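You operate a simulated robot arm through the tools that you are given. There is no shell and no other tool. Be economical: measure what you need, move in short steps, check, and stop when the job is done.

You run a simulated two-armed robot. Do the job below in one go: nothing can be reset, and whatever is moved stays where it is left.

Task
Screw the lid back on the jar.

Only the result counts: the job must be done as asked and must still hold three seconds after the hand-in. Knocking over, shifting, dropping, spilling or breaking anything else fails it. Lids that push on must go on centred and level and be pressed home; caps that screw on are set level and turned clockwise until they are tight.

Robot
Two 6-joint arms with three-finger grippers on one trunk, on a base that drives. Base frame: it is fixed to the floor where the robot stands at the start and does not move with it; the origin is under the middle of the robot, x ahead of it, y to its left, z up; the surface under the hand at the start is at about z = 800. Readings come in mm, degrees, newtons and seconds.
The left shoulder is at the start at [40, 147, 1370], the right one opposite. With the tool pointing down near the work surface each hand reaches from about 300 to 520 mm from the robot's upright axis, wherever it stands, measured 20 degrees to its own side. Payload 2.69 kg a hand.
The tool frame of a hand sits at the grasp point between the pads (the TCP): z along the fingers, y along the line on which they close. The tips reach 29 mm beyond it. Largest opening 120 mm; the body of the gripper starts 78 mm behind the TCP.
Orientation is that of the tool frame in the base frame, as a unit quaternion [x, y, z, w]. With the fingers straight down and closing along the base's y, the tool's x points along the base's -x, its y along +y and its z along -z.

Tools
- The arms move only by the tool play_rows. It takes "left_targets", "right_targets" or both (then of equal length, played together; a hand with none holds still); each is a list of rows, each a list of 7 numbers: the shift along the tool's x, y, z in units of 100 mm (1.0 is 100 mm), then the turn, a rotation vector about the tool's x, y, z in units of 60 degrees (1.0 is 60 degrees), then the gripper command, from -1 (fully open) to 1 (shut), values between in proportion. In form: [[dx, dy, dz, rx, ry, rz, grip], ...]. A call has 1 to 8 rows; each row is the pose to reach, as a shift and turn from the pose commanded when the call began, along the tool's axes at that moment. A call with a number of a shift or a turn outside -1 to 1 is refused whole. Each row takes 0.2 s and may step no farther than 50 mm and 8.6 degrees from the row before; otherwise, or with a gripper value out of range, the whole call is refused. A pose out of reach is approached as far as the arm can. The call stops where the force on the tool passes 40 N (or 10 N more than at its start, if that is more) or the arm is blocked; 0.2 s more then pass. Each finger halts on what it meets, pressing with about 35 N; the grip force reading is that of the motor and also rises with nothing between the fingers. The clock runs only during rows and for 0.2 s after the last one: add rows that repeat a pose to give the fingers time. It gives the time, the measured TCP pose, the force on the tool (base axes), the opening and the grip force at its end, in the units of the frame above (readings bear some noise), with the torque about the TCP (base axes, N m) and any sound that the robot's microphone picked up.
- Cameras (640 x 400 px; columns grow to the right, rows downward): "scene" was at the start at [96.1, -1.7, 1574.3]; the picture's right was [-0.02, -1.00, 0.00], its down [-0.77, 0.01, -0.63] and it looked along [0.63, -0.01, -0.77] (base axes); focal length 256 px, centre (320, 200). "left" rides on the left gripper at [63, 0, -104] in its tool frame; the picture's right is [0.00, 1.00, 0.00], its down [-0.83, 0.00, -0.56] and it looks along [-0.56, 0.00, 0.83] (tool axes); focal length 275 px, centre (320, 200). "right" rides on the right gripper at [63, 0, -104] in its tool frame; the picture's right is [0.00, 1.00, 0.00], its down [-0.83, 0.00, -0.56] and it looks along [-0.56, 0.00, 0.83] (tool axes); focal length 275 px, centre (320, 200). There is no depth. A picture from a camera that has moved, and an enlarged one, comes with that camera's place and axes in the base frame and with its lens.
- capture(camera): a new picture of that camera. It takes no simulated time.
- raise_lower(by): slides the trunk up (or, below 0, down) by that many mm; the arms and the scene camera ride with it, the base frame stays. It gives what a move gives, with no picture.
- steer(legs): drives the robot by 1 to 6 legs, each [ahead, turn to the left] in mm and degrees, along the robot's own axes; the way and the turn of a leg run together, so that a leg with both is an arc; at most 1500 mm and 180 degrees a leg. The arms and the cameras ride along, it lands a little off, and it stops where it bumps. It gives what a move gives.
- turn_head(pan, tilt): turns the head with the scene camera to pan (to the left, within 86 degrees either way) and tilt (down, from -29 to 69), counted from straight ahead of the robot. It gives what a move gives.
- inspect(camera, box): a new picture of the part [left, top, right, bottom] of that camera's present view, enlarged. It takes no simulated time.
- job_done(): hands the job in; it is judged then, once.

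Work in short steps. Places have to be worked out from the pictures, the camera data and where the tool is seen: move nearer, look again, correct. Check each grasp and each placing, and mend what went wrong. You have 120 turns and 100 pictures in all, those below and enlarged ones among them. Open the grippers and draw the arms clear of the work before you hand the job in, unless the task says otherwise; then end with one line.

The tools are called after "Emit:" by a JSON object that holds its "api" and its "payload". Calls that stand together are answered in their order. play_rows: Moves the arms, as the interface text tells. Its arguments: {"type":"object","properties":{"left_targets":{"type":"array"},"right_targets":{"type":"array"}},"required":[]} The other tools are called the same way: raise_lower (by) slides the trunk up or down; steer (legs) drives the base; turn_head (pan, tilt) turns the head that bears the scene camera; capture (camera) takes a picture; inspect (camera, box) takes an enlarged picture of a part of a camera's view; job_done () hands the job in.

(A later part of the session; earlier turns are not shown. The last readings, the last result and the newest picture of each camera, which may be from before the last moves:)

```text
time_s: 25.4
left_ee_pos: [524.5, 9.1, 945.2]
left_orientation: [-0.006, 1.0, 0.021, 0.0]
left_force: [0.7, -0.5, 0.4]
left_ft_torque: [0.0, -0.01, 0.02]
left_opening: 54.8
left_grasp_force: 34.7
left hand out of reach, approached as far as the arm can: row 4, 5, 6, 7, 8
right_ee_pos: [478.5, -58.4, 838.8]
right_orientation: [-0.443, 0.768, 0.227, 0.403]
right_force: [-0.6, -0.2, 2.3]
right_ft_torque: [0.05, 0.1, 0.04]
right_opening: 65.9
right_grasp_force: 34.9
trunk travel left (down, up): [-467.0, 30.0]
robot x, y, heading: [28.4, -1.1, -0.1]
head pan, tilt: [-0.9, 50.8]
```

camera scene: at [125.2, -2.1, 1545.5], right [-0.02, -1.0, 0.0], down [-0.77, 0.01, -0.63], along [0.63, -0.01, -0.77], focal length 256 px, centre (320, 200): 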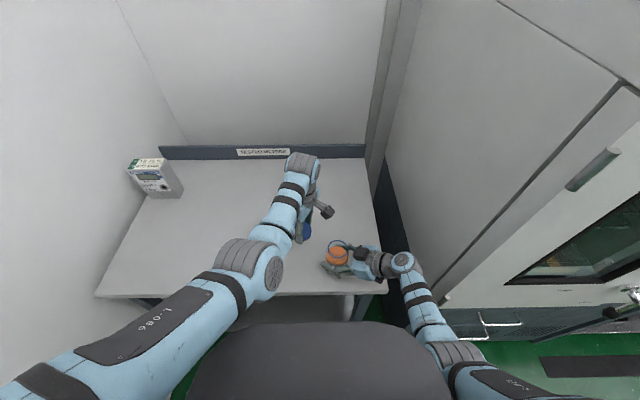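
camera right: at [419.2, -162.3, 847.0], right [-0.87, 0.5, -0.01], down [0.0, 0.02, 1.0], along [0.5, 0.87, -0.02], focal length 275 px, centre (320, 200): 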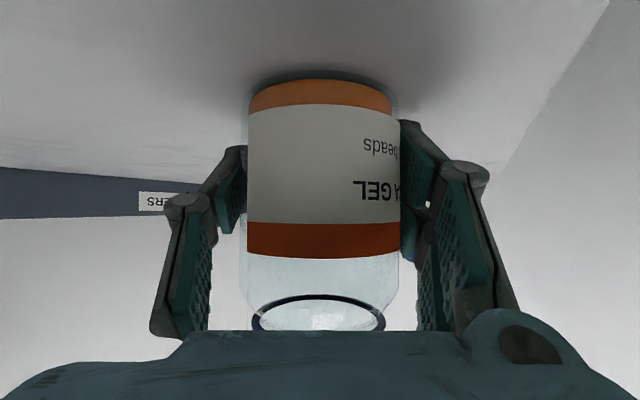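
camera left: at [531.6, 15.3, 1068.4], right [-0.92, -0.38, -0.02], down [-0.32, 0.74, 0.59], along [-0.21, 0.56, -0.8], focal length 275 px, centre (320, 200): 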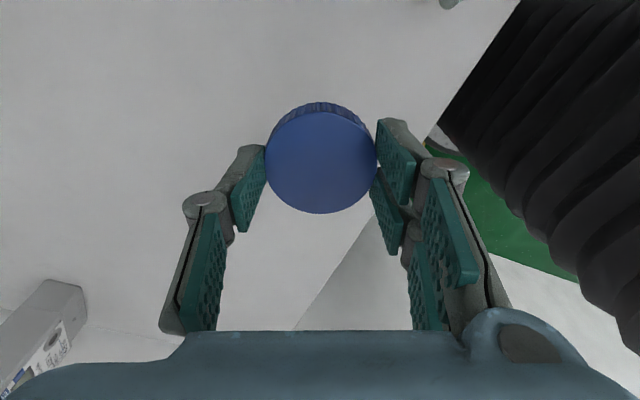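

Yaw isn't the cause. The left arm can't come this close to the robot's axis at this height. I'll release the jar, back the robot off and turn it right so that the jar sits front-left. First I open and lift the right hand and move the left hand outward.

Emit:
{"api": "play_rows", "payload": {"left_targets": [[0, 0.1, 0, 0, 0, 0, 1], [0, 0.2, 0, 0, 0, 0, 1], [0, 0.3, 0, 0, 0, 0, 1], [0, 0.45, 0, 0, 0, 0, 1], [0, 0.6, 0, 0, 0, 0, 1], [0, 0.75, 0, 0, 0, 0, 1], [0, 0.9, 0, 0, 0, 0, 1], [0, 1.0, 0, 0, 0, 0, 1]], "right_targets": [[0, 0, 0, 0, 0, 0, 0.0], [0, 0, 0, 0, 0, 0, -0.7], [0, 0, 0, 0, 0, 0, -0.9], [0, 0, 0, 0, 0, 0, -0.9], [0.0, 0, 0.0, 0, 0, 0, -0.9], [-0.3, 0, -0.21, 0, 0, 0, -0.9], [-0.6, 0, -0.42, 0, 0, 0, -0.9], [-0.98, 0, -0.69, 0, 0, 0, -0.9]]}}

Emit:
{"api": "capture", "payload": {"camera": "scene"}}

```text
time_s: 27.2
left_ee_pos: [555.8, 99.6, 939.1]
left_orientation: [-0.008, 1.0, 0.024, 0.001]
left_force: [-0.7, -0.1, -0.9]
left_ft_torque: [-0.03, -0.01, -0.01]
left_opening: 54.7
left_grasp_force: 35.2
left hand out of reach, approached as far as the arm can: row 1, 2, 3, 4, 5, 6, 7, 8
right_ee_pos: [478.3, -56.5, 959.9]
right_orientation: [-0.443, 0.769, 0.226, 0.402]
right_force: [-0.4, 0.4, 0.5]
right_ft_torque: [-0.03, 0.01, -0.03]
right_opening: 114.0
right_grasp_force: 0.1
trunk travel left (down, up): [-467.0, 30.0]
robot x, y, heading: [31.5, 0.7, -0.2]
head pan, tilt: [-0.9, 50.8]
```

```text
63 pictures are left
camera scene: at [125.8, -1.2, 1545.5], right [-0.02, -1.0, 0.0], down [-0.77, 0.01, -0.63], along [0.63, -0.01, -0.77], focal length 256 px, centre (320, 200)
```

scene: 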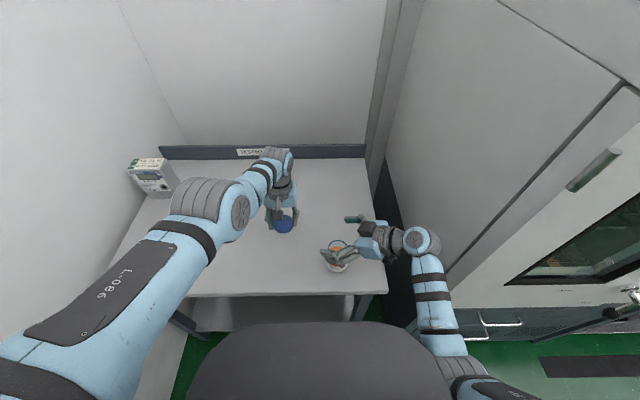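

The left arm's elbow has drifted into an odd configuration. I'll bring it back toward its comfortable region at (490, 200) and level the lid.

Emit:
{"api": "play_rows", "payload": {"left_targets": [[0.1, 0.15, 0, 0.02, 0, 0, 1], [0.2, 0.3, 0, 0.046, 0, 0.015, 1], [0.3, 0.45, 0, 0.046, 0, 0.015, 1], [0.4, 0.6, 0, 0.046, 0, 0.015, 1], [0.5, 0.75, 0, 0.046, 0, 0.015, 1], [0.6, 0.9, 0, 0.046, 0, 0.015, 1], [0.66, 1.0, 0, 0.046, 0, 0.015, 1], [0.66, 1.0, 0, 0.046, 0, 0.015, 1]]}}

Emit:
{"api": "capture", "payload": {"camera": "scene"}}

```text
time_s: 29.1
left_ee_pos: [559.9, 188.7, 910.1]
left_orientation: [0.0, 1.0, -0.001, 0.001]
left_force: [0.5, 0.3, -0.2]
left_ft_torque: [0.07, 0.01, -0.02]
left_opening: 54.7
left_grasp_force: 34.9
left hand out of reach, approached as far as the arm can: row 1, 2, 3, 4, 5, 6, 7, 8
right_ee_pos: [479.6, -56.9, 959.2]
right_orientation: [-0.443, 0.768, 0.226, 0.403]
right_force: [-0.1, 0.0, -1.0]
right_ft_torque: [0.01, 0.01, 0.02]
right_opening: 114.1
right_grasp_force: 0.3
trunk travel left (down, up): [-467.0, 30.0]
robot x, y, heading: [32.6, 1.5, 0.1]
head pan, tilt: [-0.9, 50.8]
```

```text
62 pictures are left
camera scene: at [125.7, -1.9, 1545.5], right [-0.02, -1.0, 0.0], down [-0.77, 0.01, -0.63], along [0.63, -0.01, -0.77], focal length 256 px, centre (320, 200)
```

scene: 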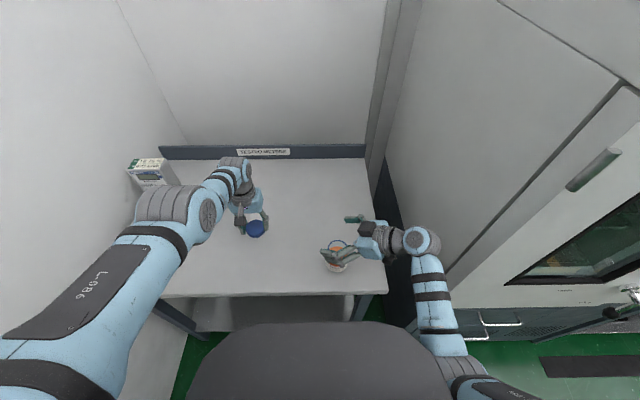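

The elbow has flipped to a high, nearly straight posture. I'll try heading toward the start-like pose up and to the left, where the elbow naturally hangs low.

Emit:
{"api": "play_rows", "payload": {"left_targets": [[0.1, 0.15, -0.1, 0, 0, 0, 1], [0.2, 0.3, -0.2, 0, 0, 0, 1], [0.3, 0.45, -0.3, 0, 0, 0, 1], [0.4, 0.6, -0.4, 0, 0, 0, 1], [0.5, 0.75, -0.5, 0, 0, 0, 1], [0.6, 0.85, -0.55, 0, 0, 0, 1], [0.7, 0.85, -0.6, 0, 0, 0, 1], [0.7, 0.85, -0.6, 0, 0, 0, 1]]}}

Emit:
{"api": "capture", "payload": {"camera": "scene"}}

```text
time_s: 30.9
left_ee_pos: [566.1, 290.3, 943.4]
left_orientation: [0.0, 1.0, -0.001, 0.001]
left_force: [-0.2, 0.2, -0.3]
left_ft_torque: [-0.02, -0.04, 0.01]
left_opening: 54.6
left_grasp_force: 34.8
left hand out of reach, approached as far as the arm can: row 1, 2, 3, 4, 5, 6, 7, 8
right_ee_pos: [477.9, -57.2, 959.5]
right_orientation: [-0.444, 0.767, 0.228, 0.403]
right_force: [-0.8, -0.3, 0.2]
right_ft_torque: [-0.02, 0.0, -0.02]
right_opening: 113.7
right_grasp_force: 0.1
trunk travel left (down, up): [-467.0, 30.0]
robot x, y, heading: [30.6, 0.6, 0.1]
head pan, tilt: [-0.9, 50.8]
```

```text
61 pictures are left
camera scene: at [125.8, -1.9, 1545.4], right [-0.02, -1.0, 0.0], down [-0.77, 0.01, -0.63], along [0.63, -0.01, -0.77], focal length 256 px, centre (320, 200)
```

scene: 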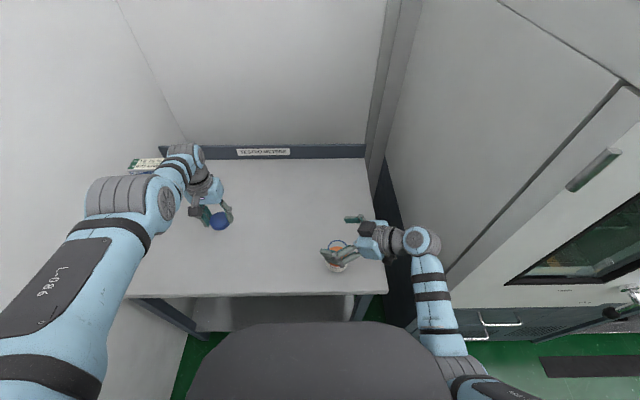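

I think the elbow is caught on the wrong side of straight. I'll stretch the arm fully outward to pass the straight pose, then draw it back.

Emit:
{"api": "play_rows", "payload": {"left_targets": [[-0.3, 0.05, 0.1, 0, 0, 0, 1], [-0.6, 0.1, 0.2, 0, 0, 0, 1], [-0.9, 0.15, 0.3, 0, 0, 0, 1], [-0.9, 0.15, 0.3, 0, 0, 0, 1], [-0.5, 0.1, 0.2, 0, 0, 0, 1], [-0.1, 0.0, 0.1, 0, 0, 0, 1], [0.3, -0.1, 0, 0, 0, 0, 1], [0.7, -0.2, 0.0, 0, 0, 0, 1]]}}

Emit:
{"api": "capture", "payload": {"camera": "scene"}}

```text
time_s: 32.6
left_ee_pos: [558.7, 274.5, 915.3]
left_orientation: [0.0, 1.0, -0.002, 0.001]
left_force: [-0.9, 0.0, -0.4]
left_ft_torque: [0.01, 0.02, 0.0]
left_opening: 54.5
left_grasp_force: 35.1
left hand out of reach, approached as far as the arm can: row 1, 2, 3, 4, 5, 6, 7, 8
right_ee_pos: [479.3, -57.8, 957.9]
right_orientation: [-0.444, 0.767, 0.229, 0.402]
right_force: [-0.2, -0.5, 0.2]
right_ft_torque: [-0.01, -0.01, 0.01]
right_opening: 114.0
right_grasp_force: 0.0
trunk travel left (down, up): [-467.0, 30.0]
robot x, y, heading: [27.7, -2.6, -0.0]
head pan, tilt: [-0.9, 50.8]
```

```text
60 pictures are left
camera scene: at [125.8, -1.9, 1545.4], right [-0.02, -1.0, 0.0], down [-0.77, 0.01, -0.63], along [0.63, -0.01, -0.77], focal length 256 px, centre (320, 200)
```

scene: 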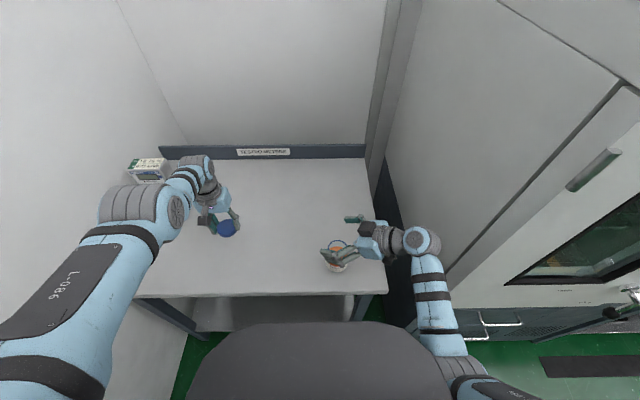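

Next I try stretching out low, then moving sharply upward and inward, which should bend the elbow to its low side.

Emit:
{"api": "play_rows", "payload": {"left_targets": [[-0.3, 0.0, 0.2, 0, 0, 0, 1], [-0.6, 0.0, 0.4, 0, 0, 0, 1], [-0.9, 0.0, 0.45, 0, 0, 0, 1], [-0.9, 0.0, 0.45, 0, 0, 0, 1], [-0.7, 0.0, 0.0, 0, 0, 0, 1], [-0.5, 0.0, -0.4, 0, 0, 0, 1], [-0.2, 0.0, -0.8, 0, 0, 0, 1], [0.2, 0.0, -0.9, 0, 0, 0, 1]]}}

Emit:
{"api": "capture", "payload": {"camera": "scene"}}

```text
time_s: 34.5
left_ee_pos: [583.8, 277.1, 996.7]
left_orientation: [0.0, 1.0, 0.0, 0.001]
left_force: [0.5, 0.4, -0.3]
left_ft_torque: [-0.02, -0.03, -0.02]
left_opening: 54.2
left_grasp_force: 35.1
left hand out of reach, approached as far as the arm can: row 1, 2, 3, 4, 5, 6, 7, 8
right_ee_pos: [479.0, -56.9, 958.7]
right_orientation: [-0.444, 0.768, 0.227, 0.403]
right_force: [-0.1, 0.1, 0.2]
right_ft_torque: [0.0, 0.02, 0.01]
right_opening: 114.2
right_grasp_force: 0.0
trunk travel left (down, up): [-467.0, 30.0]
robot x, y, heading: [33.1, -0.9, 0.1]
head pan, tilt: [-0.9, 50.8]
```

```text
59 pictures are left
camera scene: at [125.8, -1.7, 1545.4], right [-0.02, -1.0, 0.0], down [-0.77, 0.01, -0.63], along [0.63, -0.01, -0.77], focal length 256 px, centre (320, 200)
```

scene: 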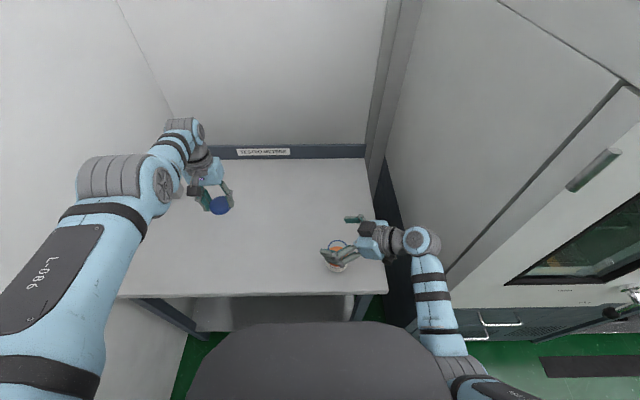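

The shoulder-to-wrist distance is constant at about 541, so the arm is stuck dead straight. I'll command a mostly upward move with a slight inward pull to make the elbow bend.

Emit:
{"api": "play_rows", "payload": {"left_targets": [[0.0, 0.0, -0.3, 0, 0, 0, 1], [0.05, 0.0, -0.6, 0, 0, 0, 1], [0.15, 0.0, -0.9, 0, 0, 0, 1], [0.3, 0.0, -1.0, 0, 0, 0, 1], [0.5, 0.0, -1.0, 0, 0, 0, 1], [0.7, 0.0, -1.0, 0, 0, 0, 1], [0.9, 0.0, -1.0, 0, 0, 0, 1], [0.9, 0.0, -1.0, 0, 0, 0, 1]]}}

Emit:
{"api": "capture", "payload": {"camera": "scene"}}

```text
time_s: 36.2
left_ee_pos: [595.7, 291.3, 1093.2]
left_orientation: [0.0, 1.0, -0.002, 0.001]
left_force: [0.4, 0.5, 0.1]
left_ft_torque: [-0.01, 0.03, -0.03]
left_opening: 54.5
left_grasp_force: 35.1
left hand out of reach, approached as far as the arm can: row 1, 2, 3, 4, 5, 6, 7, 8
right_ee_pos: [479.7, -57.2, 959.9]
right_orientation: [-0.444, 0.767, 0.228, 0.403]
right_force: [0.0, 0.5, 0.2]
right_ft_torque: [-0.01, -0.02, 0.0]
right_opening: 114.2
right_grasp_force: 0.0
trunk travel left (down, up): [-467.0, 30.0]
robot x, y, heading: [28.0, -0.8, 0.1]
head pan, tilt: [-0.9, 50.8]
```

```text
58 pictures are left
camera scene: at [125.8, -1.7, 1545.4], right [-0.02, -1.0, 0.0], down [-0.77, 0.01, -0.63], along [0.63, -0.01, -0.77], focal length 256 px, centre (320, 200)
```

scene: 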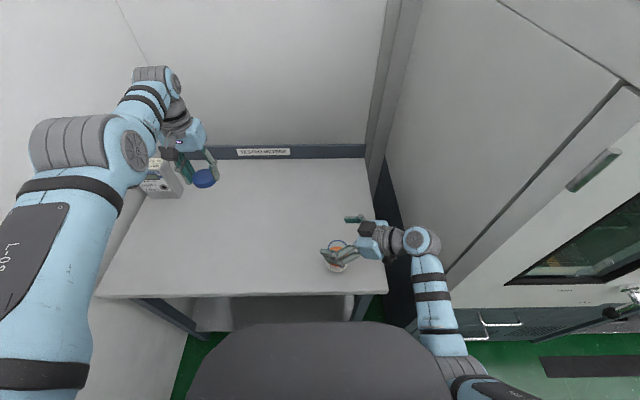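

I'll test a pure radial stretch and read the distance it reaches.

Emit:
{"api": "play_rows", "payload": {"left_targets": [[-0.3, 0.08, 0.0, 0, 0, 0, 1], [-0.6, 0.16, 0.02, 0, 0, 0, 1], [-0.96, 0.26, 0.04, 0, 0, 0, 1], [-0.96, 0.26, 0.04, 0, 0, 0, 1], [-0.96, 0.26, 0.04, 0, 0, 0, 1]]}}

```text
time_s: 37.5
left_ee_pos: [597.4, 296.6, 1094.4]
left_orientation: [0.001, 1.0, -0.002, 0.002]
left_force: [0.9, -1.0, -0.5]
left_ft_torque: [0.02, -0.01, -0.02]
left_opening: 54.8
left_grasp_force: 34.9
left hand out of reach, approached as far as the arm can: row 1, 2, 3, 4, 5
right_ee_pos: [479.5, -57.3, 959.3]
right_orientation: [-0.444, 0.768, 0.227, 0.403]
right_force: [-0.2, -0.2, 0.5]
right_ft_torque: [-0.02, 0.0, -0.02]
right_opening: 114.0
right_grasp_force: 0.0
trunk travel left (down, up): [-467.0, 30.0]
robot x, y, heading: [29.1, 0.9, -0.2]
head pan, tilt: [-0.9, 50.8]
```

The arm doesn't stretch further, so it's at full length. I'll sweep purely upward along the reach sphere, then try pulling inward.

Emit:
{"api": "play_rows", "payload": {"left_targets": [[0.0, 0, -0.15, 0, 0, 0, 1], [0.01, 0, -0.3, 0, 0, 0, 1], [0.03, 0, -0.5, 0, 0, 0, 1], [0.06, 0, -0.7, 0, 0, 0, 1], [0.1, 0, -0.85, 0, 0, 0, 1], [0.15, 0, -1.0, 0, 0, 0, 1], [0.2, 0, -1.0, 0, 0, 0, 1], [0.3, 0, -1.0, 0, 0, 0, 1]]}}

Emit:
{"api": "capture", "payload": {"camera": "scene"}}

```text
time_s: 39.2
left_ee_pos: [590.8, 296.2, 1193.7]
left_orientation: [0.001, 1.0, -0.001, 0.0]
left_force: [0.6, -0.8, -0.6]
left_ft_torque: [0.05, -0.01, 0.0]
left_opening: 54.5
left_grasp_force: 34.2
left hand out of reach, approached as far as the arm can: row 3, 4, 5, 6, 7, 8
right_ee_pos: [479.6, -56.0, 958.8]
right_orientation: [-0.444, 0.767, 0.228, 0.403]
right_force: [-0.6, 0.6, 0.1]
right_ft_torque: [0.0, 0.05, 0.0]
right_opening: 113.9
right_grasp_force: 0.0
trunk travel left (down, up): [-467.0, 30.0]
robot x, y, heading: [31.2, -0.3, -0.1]
head pan, tilt: [-0.9, 50.8]
```

```text
57 pictures are left
camera scene: at [125.9, -1.7, 1545.4], right [-0.02, -1.0, 0.0], down [-0.77, 0.01, -0.63], along [0.63, -0.01, -0.77], focal length 256 px, centre (320, 200)
```

scene: 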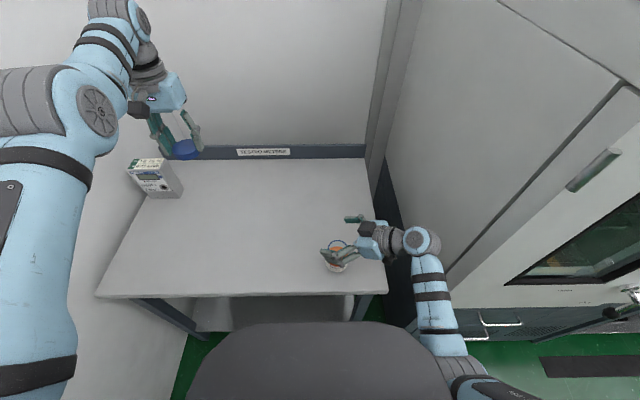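

Only inward motion fails. I'll try a sweep in the opposite direction, down and to the right, with a gentle inward pull.

Emit:
{"api": "play_rows", "payload": {"left_targets": [[0.0, -0.15, 0.15, 0, 0, 0, 1], [0.0, -0.3, 0.3, 0, 0, 0, 1], [0.0, -0.5, 0.5, 0, 0, 0, 1], [0.05, -0.7, 0.7, 0, 0, 0, 1], [0.15, -0.85, 0.85, 0, 0, 0, 1], [0.3, -1.0, 1.0, 0, 0, 0, 1], [0.5, -1.0, 1.0, 0, 0, 0, 1], [0.7, -1.0, 1.0, 0, 0, 0, 1]]}}

Emit:
{"api": "capture", "payload": {"camera": "scene"}}

```text
time_s: 41.0
left_ee_pos: [602.8, 195.1, 1091.3]
left_orientation: [0.0, 1.0, -0.001, 0.0]
left_force: [0.2, -0.9, 0.1]
left_ft_torque: [0.04, -0.01, 0.01]
left_opening: 54.7
left_grasp_force: 34.5
left hand out of reach, approached as far as the arm can: row 1, 2, 3, 4, 5, 6, 7, 8
right_ee_pos: [479.4, -57.7, 958.9]
right_orientation: [-0.445, 0.767, 0.229, 0.402]
right_force: [-0.5, -0.7, -0.7]
right_ft_torque: [0.0, -0.02, 0.03]
right_opening: 113.9
right_grasp_force: 0.1
trunk travel left (down, up): [-467.0, 30.0]
robot x, y, heading: [28.5, 2.6, 0.1]
head pan, tilt: [-0.9, 50.8]
```

```text
56 pictures are left
camera scene: at [125.6, -1.6, 1545.5], right [-0.02, -1.0, 0.0], down [-0.77, 0.01, -0.63], along [0.63, -0.01, -0.77], focal length 256 px, centre (320, 200)
```

scene: 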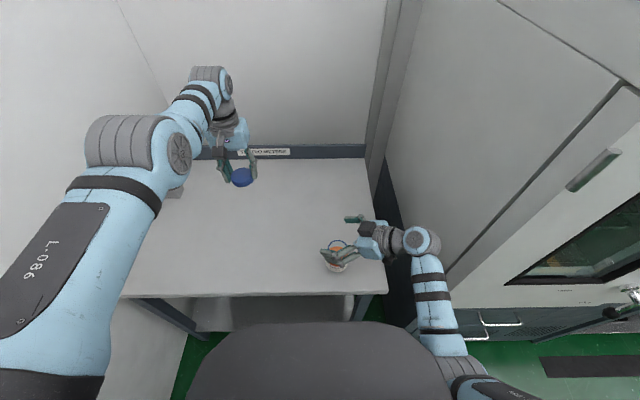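

I'll zoom in on the left arm to understand its joint posture.

Emit:
{"api": "inspect", "payload": {"camera": "scene", "box": [0, 40, 300, 228]}}

Emit:
{"api": "capture", "payload": {"camera": "right"}}

```text
2.13 times, centred on (150, 134) of scene
camera zoom: at [125.6, -1.6, 1545.5], right [-0.02, -1.0, 0.0], down [-0.77, 0.01, -0.63], along [0.63, -0.01, -0.77], focal length 546 px, centre (682, 340)
```

zoom: 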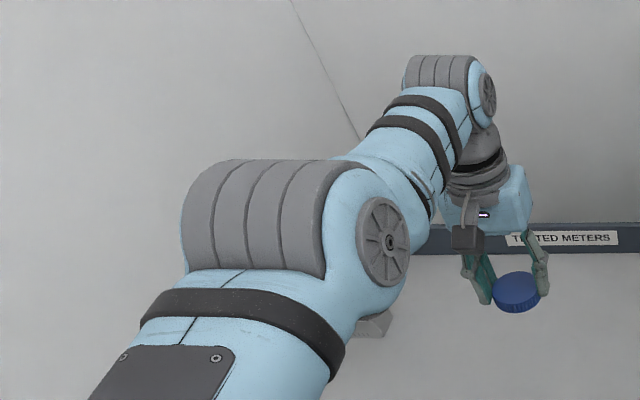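

```text
54 pictures are left
camera right: at [419.7, -161.4, 967.6], right [-0.87, 0.5, -0.01], down [0.0, 0.02, 1.0], along [0.5, 0.87, -0.02], focal length 275 px, centre (320, 200)
```

right: 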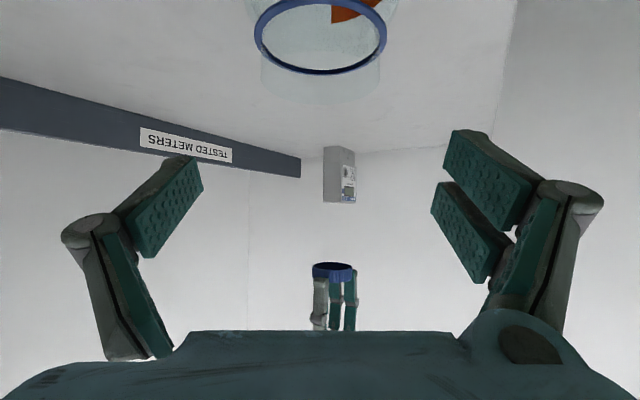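

The elbow has passed straight onto its wrong side, with the ribbed cover on the convex side. I'll sweep upward while pulling outward, which should push it back through straight.

Emit:
{"api": "play_rows", "payload": {"left_targets": [[-0.4, 0.03, 0.0, 0, 0, 0, 1], [-0.6, 0.05, 0.0, 0, 0, 0, 1], [-0.6, 0.05, 0.0, 0, 0, 0, 1], [-0.6, 0.05, -0.4, 0, 0, 0, 1], [-0.6, 0.05, -0.8, 0, 0, 0, 1], [-0.6, 0.05, -1.0, 0, 0, 0, 1]]}}

Emit:
{"api": "play_rows", "payload": {"left_targets": [[-0.3, 0.0, -0.4, 0, 0, 0, 1], [-0.2, 0.0, -0.8, 0, 0, 0, 1], [-0.1, 0.0, -1.0, 0, 0, 0, 1], [0.3, 0.0, -1.0, 0, 0, 0, 1], [0.6, 0, -1.0, 0, 0, 0, 1], [0.9, 0, -1.0, 0, 0, 0, 1]]}}

Emit:
{"api": "capture", "payload": {"camera": "scene"}}

```text
time_s: 42.5
left_ee_pos: [601.7, 197.7, 1184.3]
left_orientation: [0.0, 1.0, -0.001, 0.001]
left_force: [0.0, 0.2, 0.3]
left_ft_torque: [-0.02, -0.01, -0.01]
left_opening: 54.6
left_grasp_force: 35.2
left hand out of reach, approached as far as the arm can: row 1, 2, 3, 4, 5, 6
right_ee_pos: [479.6, -57.6, 958.1]
right_orientation: [-0.443, 0.767, 0.228, 0.403]
right_force: [0.5, 0.0, 0.2]
right_ft_torque: [-0.03, 0.03, -0.01]
right_opening: 114.1
right_grasp_force: 0.0
trunk travel left (down, up): [-467.0, 30.0]
robot x, y, heading: [29.9, 3.5, 0.1]
head pan, tilt: [-0.9, 50.8]
```

```text
time_s: 43.9
left_ee_pos: [572.4, 197.7, 1300.6]
left_orientation: [0.0, 1.0, -0.001, 0.0]
left_force: [0.2, -0.2, -0.4]
left_ft_torque: [-0.03, 0.03, -0.02]
left_opening: 54.7
left_grasp_force: 35.2
left hand out of reach, approached as far as the arm can: row 1, 2, 3, 4, 5, 6
right_ee_pos: [479.7, -57.5, 958.6]
right_orientation: [-0.444, 0.768, 0.227, 0.403]
right_force: [-0.3, 0.5, 0.3]
right_ft_torque: [0.02, 0.02, 0.0]
right_opening: 114.1
right_grasp_force: 0.0
trunk travel left (down, up): [-467.0, 30.0]
robot x, y, heading: [28.1, -0.0, 0.0]
head pan, tilt: [-0.9, 50.8]
```

```text
53 pictures are left
camera scene: at [125.2, -2.1, 1545.5], right [-0.02, -1.0, 0.0], down [-0.77, 0.01, -0.63], along [0.63, -0.01, -0.77], focal length 256 px, centre (320, 200)
```

scene: 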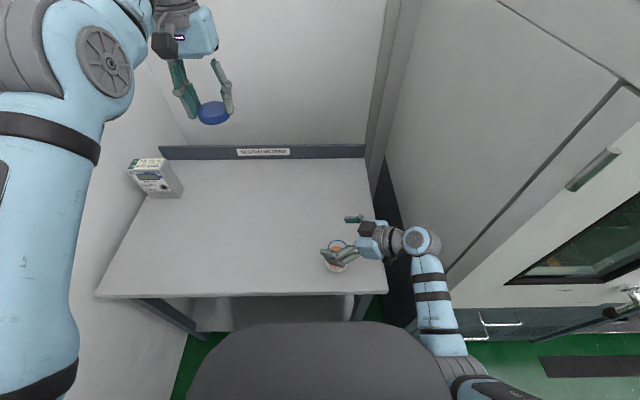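

The elbow still sits on the wrong side. I'll command the exact motion a pure elbow rotation would produce, with the forearm and hand swinging upward about the elbow as one body.

Emit:
{"api": "play_rows", "payload": {"left_targets": [[-0.17, 0.017, -0.29, -0.01, -0.1, 0, 1], [-0.31, 0.03, -0.59, -0.02, -0.2, 0, 1], [-0.42, 0.04, -0.91, -0.03, -0.3, 0, 1], [-0.42, 0.04, -0.91, -0.03, -0.3, 0, 1]]}}

Emit:
{"api": "play_rows", "payload": {"left_targets": [[-0.17, 0.017, -0.29, -0.01, -0.1, 0, 1], [-0.31, 0.03, -0.59, -0.02, -0.2, 0, 1], [-0.42, 0.04, -0.91, -0.03, -0.3, 0, 1], [-0.42, 0.04, -0.91, -0.03, -0.3, 0, 1]]}}

Emit:
{"api": "capture", "payload": {"camera": "scene"}}

```text
time_s: 44.9
left_ee_pos: [608.9, 201.4, 1388.2]
left_orientation: [0.001, 0.987, 0.015, 0.159]
left_force: [-0.7, 1.0, 0.8]
left_ft_torque: [-0.02, 0.02, 0.0]
left_opening: 54.6
left_grasp_force: 34.9
left hand out of reach, approached as far as the arm can: row 2, 3, 4
right_ee_pos: [479.3, -57.0, 958.0]
right_orientation: [-0.443, 0.768, 0.228, 0.402]
right_force: [-0.1, 0.0, 1.0]
right_ft_torque: [-0.03, 0.01, -0.01]
right_opening: 114.1
right_grasp_force: 0.1
trunk travel left (down, up): [-467.0, 30.0]
robot x, y, heading: [27.6, -0.7, -0.1]
head pan, tilt: [-0.9, 50.8]
```

```text
time_s: 45.9
left_ee_pos: [619.6, 201.7, 1490.2]
left_orientation: [0.001, 0.95, 0.029, 0.31]
left_force: [0.0, -0.5, 0.2]
left_ft_torque: [0.03, -0.01, -0.02]
left_opening: 54.7
left_grasp_force: 34.9
left hand out of reach, approached as far as the arm can: row 3
right_ee_pos: [479.9, -57.3, 960.0]
right_orientation: [-0.444, 0.767, 0.229, 0.402]
right_force: [-0.4, -0.2, 0.4]
right_ft_torque: [0.04, -0.02, 0.02]
right_opening: 114.1
right_grasp_force: 0.0
trunk travel left (down, up): [-467.0, 30.0]
robot x, y, heading: [28.3, 0.5, -0.1]
head pan, tilt: [-0.9, 50.8]
```

```text
52 pictures are left
camera scene: at [126.1, -1.8, 1545.4], right [-0.02, -1.0, 0.0], down [-0.77, 0.01, -0.63], along [0.63, -0.01, -0.77], focal length 256 px, centre (320, 200)
```

scene: 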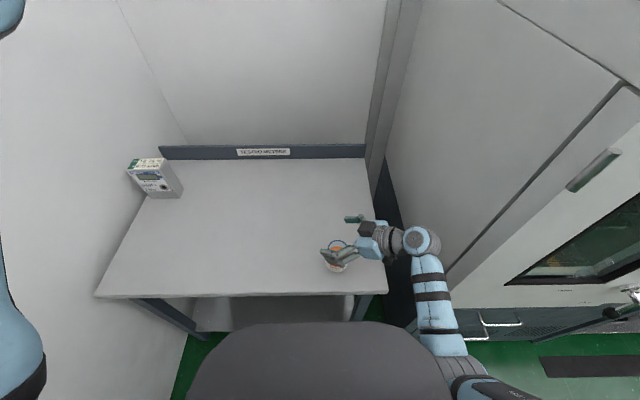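

That worked better, with most rows reached exactly. Now I test whether the hand can be pulled inward, along tool +x.

Emit:
{"api": "play_rows", "payload": {"left_targets": [[0.1, 0, 0, 0, 0, 0, 1], [0.2, 0, 0, 0, 0, 0, 1], [0.35, 0, 0, 0, 0, 0, 1], [0.5, 0, 0, 0, 0, 0, 1], [0.5, 0, 0, 0, 0, 0, 1]]}}

```text
time_s: 47.0
left_ee_pos: [619.4, 202.1, 1491.4]
left_orientation: [0.0, 0.95, 0.03, 0.309]
left_force: [0.2, 0.2, 0.3]
left_ft_torque: [0.06, -0.02, 0.01]
left_opening: 54.6
left_grasp_force: 34.9
left hand out of reach, approached as far as the arm can: row 1, 2, 3, 4, 5
right_ee_pos: [479.0, -56.6, 959.3]
right_orientation: [-0.443, 0.767, 0.228, 0.404]
right_force: [-0.2, 0.3, -0.1]
right_ft_torque: [-0.02, -0.02, -0.01]
right_opening: 113.9
right_grasp_force: 0.0
trunk travel left (down, up): [-467.0, 30.0]
robot x, y, heading: [26.2, 5.3, 0.0]
head pan, tilt: [-0.9, 50.8]
```

It's still pinned at the wrong-side limit. I'll stretch outward long and hard to straighten fully, then follow with the pure elbow swing plus a slight outward bias.

Emit:
{"api": "play_rows", "payload": {"left_targets": [[-0.45, 0, 0, 0, 0, 0, 1], [-0.9, 0, 0, 0, 0, 0, 1], [-1.0, 0, 0, 0, 0, 0, 1], [-1.0, 0, 0, 0, 0, 0, 1], [-1.0, 0, 0, 0, 0, 0, 1], [-1.0, 0, 0, 0, 0, 0, 1], [-1.0, 0, 0, 0, 0, 0, 1], [-1.0, 0, 0, 0, 0, 0, 1]]}}

Emit:
{"api": "play_rows", "payload": {"left_targets": [[-0.29, 0.02, -0.37, -0.014, -0.14, 0, 1], [-0.43, 0.03, -0.75, -0.027, -0.27, 0, 1], [-0.47, 0.04, -1.0, -0.033, -0.33, 0, 1]]}}

Emit:
{"api": "play_rows", "payload": {"left_targets": [[-0.2, 0.02, -0.37, -0.014, -0.14, 0, 1], [-0.33, 0.03, -0.75, -0.027, -0.27, 0, 1], [-0.37, 0.04, -1.0, -0.033, -0.33, 0, 1], [-0.2, 0.04, -1.0, -0.033, -0.33, 0, 1], [0.1, 0.04, -1.0, -0.033, -0.33, 0, 1]]}}

```text
time_s: 48.9
left_ee_pos: [622.5, 203.7, 1491.3]
left_orientation: [0.0, 0.95, 0.03, 0.309]
left_force: [0.9, 0.4, -0.1]
left_ft_torque: [-0.02, 0.01, -0.03]
left_opening: 54.5
left_grasp_force: 35.2
left hand out of reach, approached as far as the arm can: row 1, 2, 3, 4, 5, 6, 7, 8
right_ee_pos: [478.8, -57.1, 959.9]
right_orientation: [-0.444, 0.767, 0.228, 0.402]
right_force: [0.7, 0.1, 0.8]
right_ft_torque: [-0.03, 0.0, 0.01]
right_opening: 113.9
right_grasp_force: 0.0
trunk travel left (down, up): [-467.0, 30.0]
robot x, y, heading: [31.9, -1.3, -0.1]
head pan, tilt: [-0.9, 50.8]
```

```text
time_s: 49.6
left_ee_pos: [610.6, 199.0, 1610.4]
left_orientation: [0.0, 0.883, 0.046, 0.468]
left_force: [-0.7, 0.8, -0.6]
left_ft_torque: [0.05, -0.02, -0.05]
left_opening: 54.7
left_grasp_force: 34.8
left hand out of reach, approached as far as the arm can: row 2, 3
right_ee_pos: [478.8, -58.1, 959.5]
right_orientation: [-0.444, 0.768, 0.227, 0.402]
right_force: [-0.3, 0.6, 1.1]
right_ft_torque: [0.02, 0.0, 0.01]
right_opening: 113.8
right_grasp_force: 0.0
trunk travel left (down, up): [-467.0, 30.0]
robot x, y, heading: [29.2, 1.8, -0.1]
head pan, tilt: [-0.9, 50.8]
```

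```text
time_s: 50.9
left_ee_pos: [583.3, 188.5, 1726.6]
left_orientation: [0.0, 0.788, 0.06, 0.613]
left_force: [0.0, 0.0, 0.2]
left_ft_torque: [0.01, -0.01, -0.04]
left_opening: 54.6
left_grasp_force: 35.0
left hand out of reach, approached as far as the arm can: row 1, 2, 3, 4, 5
right_ee_pos: [479.0, -58.2, 959.2]
right_orientation: [-0.443, 0.768, 0.227, 0.403]
right_force: [0.1, -0.1, -0.7]
right_ft_torque: [0.01, 0.01, 0.01]
right_opening: 114.0
right_grasp_force: 0.0
trunk travel left (down, up): [-467.0, 30.0]
robot x, y, heading: [26.8, -1.1, -0.1]
head pan, tilt: [-0.9, 50.8]
```

The left elbow is stuck dead straight, so I'll use it that way. With the arm level, vertical moves are tangential, and the base and trunk can set the distance. First I swing the straight arm back down about the shoulder in small rigid rotations.

Emit:
{"api": "play_rows", "payload": {"left_targets": [[0.29, -0.03, 0.34, 0.007, 0.067, 0, 1], [0.6, -0.06, 0.66, 0.013, 0.133, 0, 1], [0.89, -0.09, 0.92, 0.019, 0.191, 0, 1]]}}

Emit:
{"api": "play_rows", "payload": {"left_targets": [[0.29, -0.03, 0.34, 0.007, 0.067, 0, 1], [0.6, -0.06, 0.66, 0.013, 0.133, 0, 1], [0.89, -0.09, 0.92, 0.019, 0.191, 0, 1]]}}

Emit:
{"api": "play_rows", "payload": {"left_targets": [[0.29, -0.03, 0.34, 0.007, 0.067, 0, 1], [0.6, -0.06, 0.66, 0.013, 0.133, 0, 1], [0.89, -0.09, 0.92, 0.019, 0.191, 0, 1]]}}

Emit:
{"api": "capture", "payload": {"camera": "scene"}}

```text
time_s: 51.6
left_ee_pos: [650.7, 197.0, 1616.9]
left_orientation: [-0.001, 0.845, 0.052, 0.532]
left_force: [0.3, -0.3, -0.4]
left_ft_torque: [-0.03, 0.0, 0.02]
left_opening: 54.7
left_grasp_force: 35.0
right_ee_pos: [480.1, -56.0, 958.4]
right_orientation: [-0.445, 0.767, 0.229, 0.402]
right_force: [-0.4, -0.7, -0.5]
right_ft_torque: [0.01, -0.02, -0.02]
right_opening: 114.0
right_grasp_force: 0.1
trunk travel left (down, up): [-467.0, 30.0]
robot x, y, heading: [27.4, 2.0, -0.1]
head pan, tilt: [-0.9, 50.8]
```

```text
time_s: 52.5
left_ee_pos: [697.3, 199.4, 1494.7]
left_orientation: [0.0, 0.895, 0.042, 0.444]
left_force: [0.5, -0.6, -0.3]
left_ft_torque: [-0.01, -0.01, -0.01]
left_opening: 54.7
left_grasp_force: 34.9
right_ee_pos: [480.5, -57.3, 958.9]
right_orientation: [-0.443, 0.768, 0.227, 0.402]
right_force: [0.5, 0.7, -0.6]
right_ft_torque: [-0.01, 0.0, 0.0]
right_opening: 114.1
right_grasp_force: 0.0
trunk travel left (down, up): [-467.0, 30.0]
robot x, y, heading: [32.7, 0.1, -0.1]
head pan, tilt: [-0.9, 50.8]
```

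```text
time_s: 53.2
left_ee_pos: [712.9, 199.7, 1370.0]
left_orientation: [-0.001, 0.935, 0.034, 0.353]
left_force: [0.2, -0.2, -0.8]
left_ft_torque: [0.02, -0.01, 0.02]
left_opening: 54.9
left_grasp_force: 35.3
right_ee_pos: [480.5, -56.6, 958.8]
right_orientation: [-0.444, 0.767, 0.228, 0.402]
right_force: [-0.6, 0.4, 0.1]
right_ft_torque: [0.01, 0.0, 0.02]
right_opening: 113.9
right_grasp_force: 0.0
trunk travel left (down, up): [-467.0, 30.0]
robot x, y, heading: [28.4, -3.7, 0.2]
head pan, tilt: [-0.9, 50.8]
```

```text
51 pictures are left
camera scene: at [126.2, -1.6, 1545.4], right [-0.02, -1.0, 0.0], down [-0.77, 0.01, -0.63], along [0.63, -0.01, -0.77], focal length 256 px, centre (320, 200)
```

scene: 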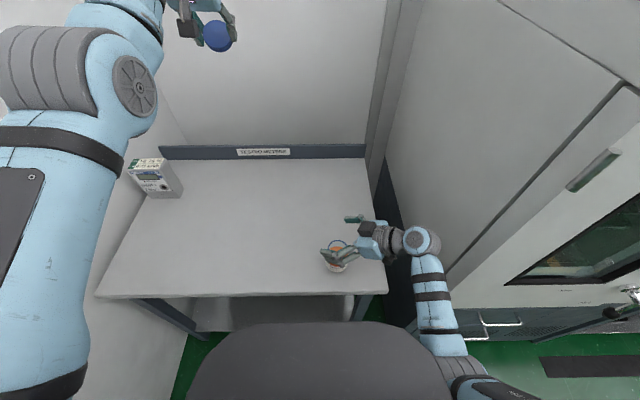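

The rigid swing works cleanly, and the arm looks exactly straight. Now I try a pure elbow swing in the other direction, forearm downward.

Emit:
{"api": "play_rows", "payload": {"left_targets": [[0.4, -0.04, 0.27, 0.012, 0.117, 0, 1], [0.83, -0.08, 0.49, 0.023, 0.233, 0, 1], [0.96, -0.1, 0.545, 0.027, 0.267, 0, 1]]}}

Emit:
{"api": "play_rows", "payload": {"left_targets": [[0.4, -0.04, 0.27, 0.012, 0.117, 0, 1], [0.83, -0.08, 0.49, 0.023, 0.233, 0, 1], [0.96, -0.1, 0.545, 0.027, 0.267, 0, 1]]}}

Emit:
{"api": "capture", "payload": {"camera": "scene"}}

```text
time_s: 54.0
left_ee_pos: [678.3, 196.5, 1265.4]
left_orientation: [0.0, 0.975, 0.021, 0.219]
left_force: [-1.2, 0.7, 0.3]
left_ft_torque: [-0.02, 0.01, 0.0]
left_opening: 54.4
left_grasp_force: 35.0
right_ee_pos: [480.2, -58.2, 958.9]
right_orientation: [-0.444, 0.767, 0.228, 0.402]
right_force: [0.4, -0.5, -0.8]
right_ft_torque: [0.03, -0.02, -0.01]
right_opening: 113.7
right_grasp_force: 0.1
trunk travel left (down, up): [-467.0, 30.0]
robot x, y, heading: [31.8, 1.2, 0.1]
head pan, tilt: [-0.9, 50.8]
```

```text
time_s: 54.9
left_ee_pos: [612.3, 189.3, 1175.3]
left_orientation: [0.0, 0.997, 0.007, 0.082]
left_force: [0.3, -0.1, -0.3]
left_ft_torque: [-0.01, 0.0, 0.01]
left_opening: 54.6
left_grasp_force: 34.6
right_ee_pos: [479.8, -56.9, 960.2]
right_orientation: [-0.444, 0.768, 0.227, 0.403]
right_force: [0.2, 0.1, -0.9]
right_ft_torque: [0.01, 0.0, 0.0]
right_opening: 114.1
right_grasp_force: 0.0
trunk travel left (down, up): [-467.0, 30.0]
robot x, y, heading: [28.9, -0.6, 0.0]
head pan, tilt: [-0.9, 50.8]
```

```text
50 pictures are left
camera scene: at [125.1, -2.1, 1545.5], right [-0.02, -1.0, 0.0], down [-0.77, 0.01, -0.63], along [0.63, -0.01, -0.77], focal length 256 px, centre (320, 200)
```

scene: 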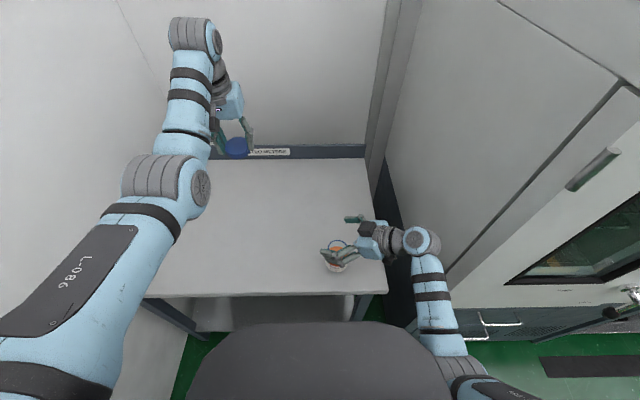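

The elbow flipped back to its normal low posture with no out-of-reach flags. Now I level the lid while moving in, and lower the open right hand around the jar again at the same time.

Emit:
{"api": "play_rows", "payload": {"left_targets": [[0.13, -0.08, 0.16, 0.003, 0.03, 0, 1], [0.26, -0.16, 0.32, 0.006, 0.06, 0, 1], [0.4, -0.24, 0.48, 0.009, 0.1, 0, 1], [0.53, -0.32, 0.64, 0.011, 0.13, 0, 1], [0.66, -0.39, 0.8, 0.013, 0.157, 0, 1], [0.66, -0.39, 0.8, 0.013, 0.157, 0, 1]], "right_targets": [[0.2, 0, 0.14, 0, 0, 0, -0.9], [0.4, 0, 0.28, 0, 0, 0, -0.9], [0.6, 0, 0.42, 0, 0, 0, -0.9], [0.8, 0, 0.56, 0, 0, 0, -0.9], [0.983, 0, 0.69, 0, 0, 0, -0.9], [0.983, 0, 0.69, 0, 0, 0, -0.9]]}}

Emit:
{"api": "capture", "payload": {"camera": "scene"}}

Emit:
{"api": "capture", "payload": {"camera": "right"}}

```text
time_s: 56.2
left_ee_pos: [564.9, 149.6, 1083.6]
left_orientation: [0.0, 1.0, 0.0, -0.001]
left_force: [0.4, 0.3, -1.0]
left_ft_torque: [0.05, 0.01, -0.02]
left_opening: 54.9
left_grasp_force: 34.4
left hand out of reach, approached as far as the arm can: row 4, 5, 6
right_ee_pos: [478.4, -58.1, 837.7]
right_orientation: [-0.444, 0.767, 0.228, 0.403]
right_force: [-1.5, 0.9, 0.0]
right_ft_torque: [0.0, 0.0, 0.01]
right_opening: 114.2
right_grasp_force: 0.0
trunk travel left (down, up): [-467.0, 30.0]
robot x, y, heading: [33.0, 0.6, 0.1]
head pan, tilt: [-0.9, 50.8]
```

```text
49 pictures are left
camera scene: at [125.5, -1.9, 1545.5], right [-0.02, -1.0, 0.0], down [-0.77, 0.01, -0.63], along [0.63, -0.01, -0.77], focal length 256 px, centre (320, 200)
```

scene: 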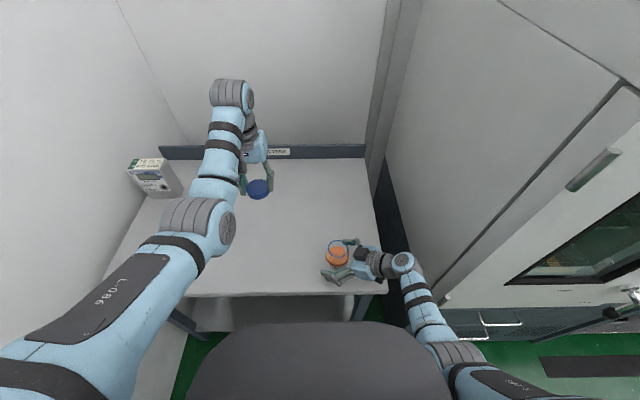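

```text
48 pictures are left
camera right: at [418.8, -162.8, 846.8], right [-0.87, 0.5, -0.01], down [0.0, 0.02, 1.0], along [0.5, 0.87, -0.02], focal length 275 px, centre (320, 200)
```

right: 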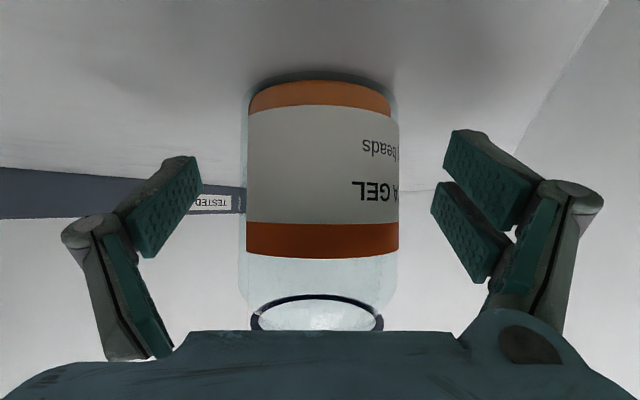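

The wrist's bend limit is about 110°, so I stay lower and farther out. The left hand goes on to (545, 80, 1000), and the open right hand turns 30° around the jar to leave more room for turning the lid.

Emit:
{"api": "play_rows", "payload": {"left_targets": [[0.0, -0.1, 0.2, 0, 0, 0, 1], [0.0, -0.25, 0.4, 0, 0, 0, 1], [0.05, -0.4, 0.6, 0, 0, 0, 1], [0.1, -0.55, 0.75, 0, 0, 0, 1], [0.2, -0.7, 0.84, 0, 0, 0, 1], [0.2, -0.7, 0.84, 0, 0, 0, 1]], "right_targets": [[0, 0, 0, 0.1, 0, 0.07, -0.9], [0, 0, 0, 0.2, 0, 0.14, -0.9], [0, 0, 0, 0.3, 0, 0.21, -0.9], [0, 0, 0, 0.41, 0, 0.287, -0.9], [0, 0, 0, 0.41, 0, 0.287, -0.9], [0, 0, 0, 0.41, 0, 0.287, -0.9]]}}

Emit:
{"api": "capture", "payload": {"camera": "scene"}}

Emit:
{"api": "capture", "payload": {"camera": "right"}}

```text
time_s: 57.6
left_ee_pos: [546.4, 80.7, 999.2]
left_orientation: [0.0, 1.0, 0.0, 0.0]
left_force: [0.5, 0.0, 0.7]
left_ft_torque: [0.0, 0.02, -0.01]
left_opening: 54.8
left_grasp_force: 35.2
right_ee_pos: [479.7, -59.0, 837.9]
right_orientation: [-0.229, 0.856, 0.117, 0.449]
right_force: [0.8, 0.1, -0.2]
right_ft_torque: [-0.04, 0.01, -0.02]
right_opening: 113.8
right_grasp_force: 0.1
trunk travel left (down, up): [-467.0, 30.0]
robot x, y, heading: [28.8, 1.1, -0.1]
head pan, tilt: [-0.9, 50.8]
```

```text
47 pictures are left
camera scene: at [125.8, -2.2, 1545.4], right [-0.02, -1.0, 0.0], down [-0.77, 0.01, -0.63], along [0.63, -0.01, -0.77], focal length 256 px, centre (320, 200)
```

scene: 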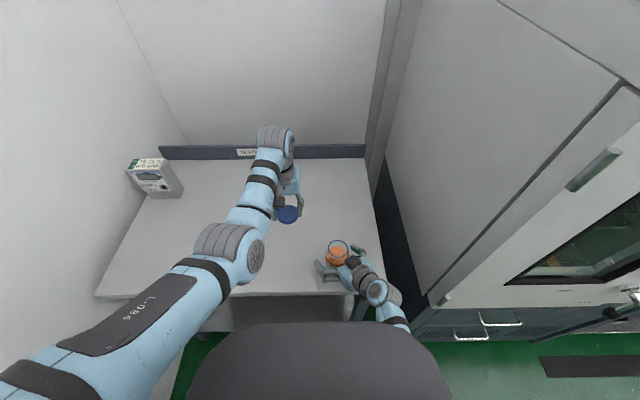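

```text
46 pictures are left
camera right: at [375.0, -118.6, 846.4], right [-0.5, 0.87, -0.01], down [0.01, 0.02, 1.0], along [0.87, 0.5, -0.02], focal length 275 px, centre (320, 200)
```

right: 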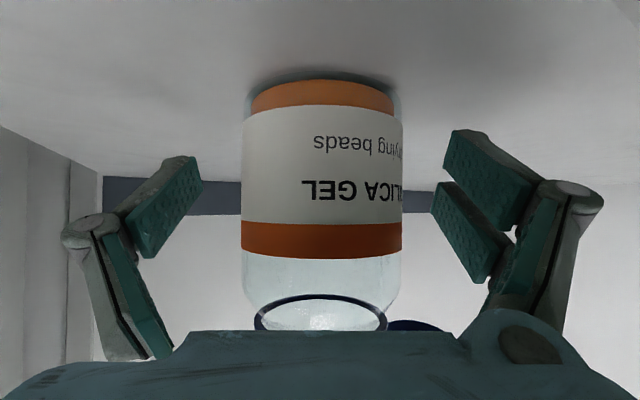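

The jar is centred between the right fingers, so I close them on it. Meanwhile the left hand moves on to (511, 1, 975), starting a modest counter-clockwise pre-turn.

Emit:
{"api": "play_rows", "payload": {"left_targets": [[0.05, -0.13, 0.1, 0, 0, -0.07, 1], [0.1, -0.26, 0.2, 0, 0, -0.14, 1], [0.15, -0.4, 0.24, 0, 0, -0.21, 1], [0.22, -0.55, 0.24, 0, 0, -0.29, 1], [0.3, -0.7, 0.24, 0, 0, -0.37, 1], [0.35, -0.8, 0.24, 0, 0, -0.45, 1], [0.35, -0.8, 0.24, 0, 0, -0.45, 1]], "right_targets": [[0, 0, 0, 0, 0, 0, -0.5], [0, 0, 0, 0, 0, 0, -0.2], [0, 0, 0, 0, 0, 0, 0], [0, 0, 0, 0, 0, 0, 0.2], [0, 0, 0, 0, 0, 0, 1], [0, 0, 0, 0, 0, 0, 1], [0, 0, 0, 0, 0, 0, 1]]}}

Emit:
{"api": "capture", "payload": {"camera": "left"}}

Emit:
{"api": "capture", "payload": {"camera": "scene"}}

```text
time_s: 59.2
left_ee_pos: [530.2, 20.3, 970.4]
left_orientation: [-0.239, 0.971, 0.003, 0.001]
left_force: [-0.3, -0.2, -0.5]
left_ft_torque: [-0.02, 0.0, 0.0]
left_opening: 54.9
left_grasp_force: 34.7
left hand out of reach, approached as far as the arm can: row 5, 6, 7
right_ee_pos: [478.1, -59.5, 839.6]
right_orientation: [-0.229, 0.856, 0.117, 0.449]
right_force: [0.0, -1.9, 2.1]
right_ft_torque: [0.04, 0.06, 0.02]
right_opening: 66.2
right_grasp_force: 35.0
trunk travel left (down, up): [-467.0, 30.0]
robot x, y, heading: [29.0, 1.8, 0.3]
head pan, tilt: [-0.9, 50.8]
```

```text
45 pictures are left
camera left: at [473.4, -10.2, 1075.1], right [-0.46, 0.89, 0.01], down [0.74, 0.38, 0.56], along [0.49, 0.26, -0.83], focal length 275 px, centre (320, 200)
```

left: 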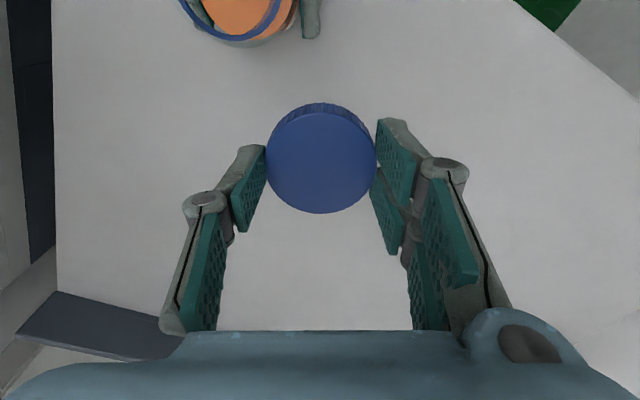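

```text
44 pictures are left
camera scene: at [125.4, -2.1, 1545.5], right [-0.02, -1.0, 0.0], down [-0.77, 0.01, -0.63], along [0.63, -0.01, -0.77], focal length 256 px, centre (320, 200)
```

scene: 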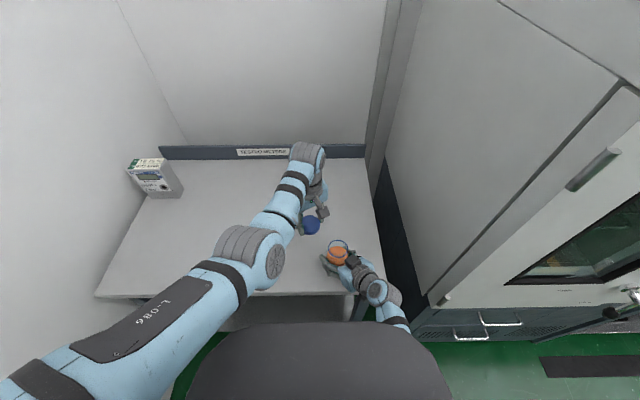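

The left shoulder can't swing inward past about 16°. I need the jar more to the front-left, which means turning the robot right by 15° and backing 46 mm. First I open the right hand, turn it back around the jar, and move the left hand outward.

Emit:
{"api": "play_rows", "payload": {"left_targets": [[-0.07, 0.1, -0.03, 0, 0, 0, 1], [-0.14, 0.2, -0.06, 0, 0, 0, 1], [-0.21, 0.3, -0.1, 0, 0, 0, 1], [-0.28, 0.4, -0.14, 0, 0, 0, 1], [-0.41, 0.57, -0.2, 0, 0, 0, 1], [-0.5, 0.75, -0.22, 0, 0, 0, 1], [-0.6, 0.95, -0.25, 0, 0, 0, 1], [-0.6, 0.95, -0.25, 0, 0, 0, 1]], "right_targets": [[0, 0, 0, 0, 0, 0, 0], [0, 0, 0, 0, 0, 0, -0.6], [0, 0, 0, 0, 0, 0, -0.9], [0, 0, 0, -0.1, 0, -0.07, -0.9], [0, 0, 0, -0.2, 0, -0.14, -0.9], [0, 0, 0, -0.3, 0, -0.21, -0.9], [0, 0, 0, -0.41, 0, -0.287, -0.9], [0, 0, 0, -0.41, 0, -0.287, -0.9]]}}

Emit:
{"api": "play_rows", "payload": {"right_targets": [[-0.2, 0, -0.14, 0, 0, 0, -0.9], [-0.4, 0, -0.28, 0, 0, 0, -0.9], [-0.6, 0, -0.42, 0, 0, 0, -0.9], [-0.8, 0, -0.56, 0, 0, 0, -0.9], [-0.983, 0, -0.69, 0, 0, 0, -0.9], [-0.983, 0, -0.69, 0, 0, 0, -0.9]]}}

Emit:
{"api": "capture", "payload": {"camera": "scene"}}

```text
time_s: 61.0
left_ee_pos: [536.1, 124.8, 993.8]
left_orientation: [-0.234, 0.972, 0.0, -0.001]
left_force: [0.0, 0.4, 0.5]
left_ft_torque: [0.0, -0.04, 0.03]
left_opening: 54.5
left_grasp_force: 34.8
right_ee_pos: [478.6, -58.6, 838.8]
right_orientation: [-0.445, 0.767, 0.228, 0.402]
right_force: [0.3, 0.0, -0.4]
right_ft_torque: [0.02, 0.01, 0.03]
right_opening: 114.0
right_grasp_force: 0.1
trunk travel left (down, up): [-467.0, 30.0]
robot x, y, heading: [29.9, 2.9, -0.1]
head pan, tilt: [-0.9, 50.8]
```

```text
time_s: 62.5
left_ee_pos: [535.4, 125.3, 994.2]
left_orientation: [-0.234, 0.972, -0.001, -0.001]
left_force: [0.4, 0.1, -0.4]
left_ft_torque: [0.01, -0.02, 0.02]
left_opening: 54.4
left_grasp_force: 35.0
right_ee_pos: [479.8, -59.4, 958.0]
right_orientation: [-0.445, 0.767, 0.229, 0.402]
right_force: [0.1, -0.1, 0.1]
right_ft_torque: [0.0, 0.0, 0.02]
right_opening: 114.2
right_grasp_force: 0.1
trunk travel left (down, up): [-467.0, 30.0]
robot x, y, heading: [27.3, -0.4, -0.0]
head pan, tilt: [-0.9, 50.8]
```

```text
43 pictures are left
camera scene: at [125.7, -2.0, 1545.4], right [-0.02, -1.0, 0.0], down [-0.77, 0.01, -0.63], along [0.63, -0.01, -0.77], focal length 256 px, centre (320, 200)
```

scene: 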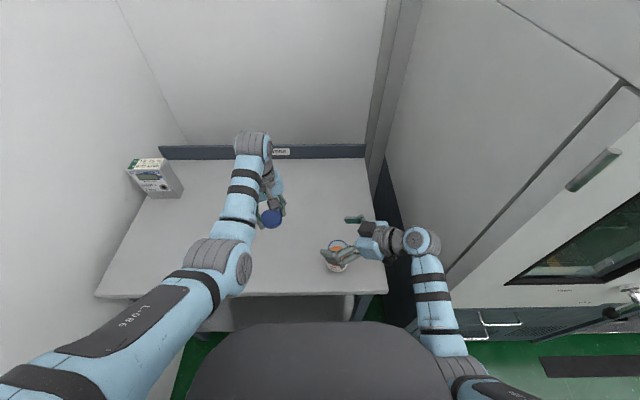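

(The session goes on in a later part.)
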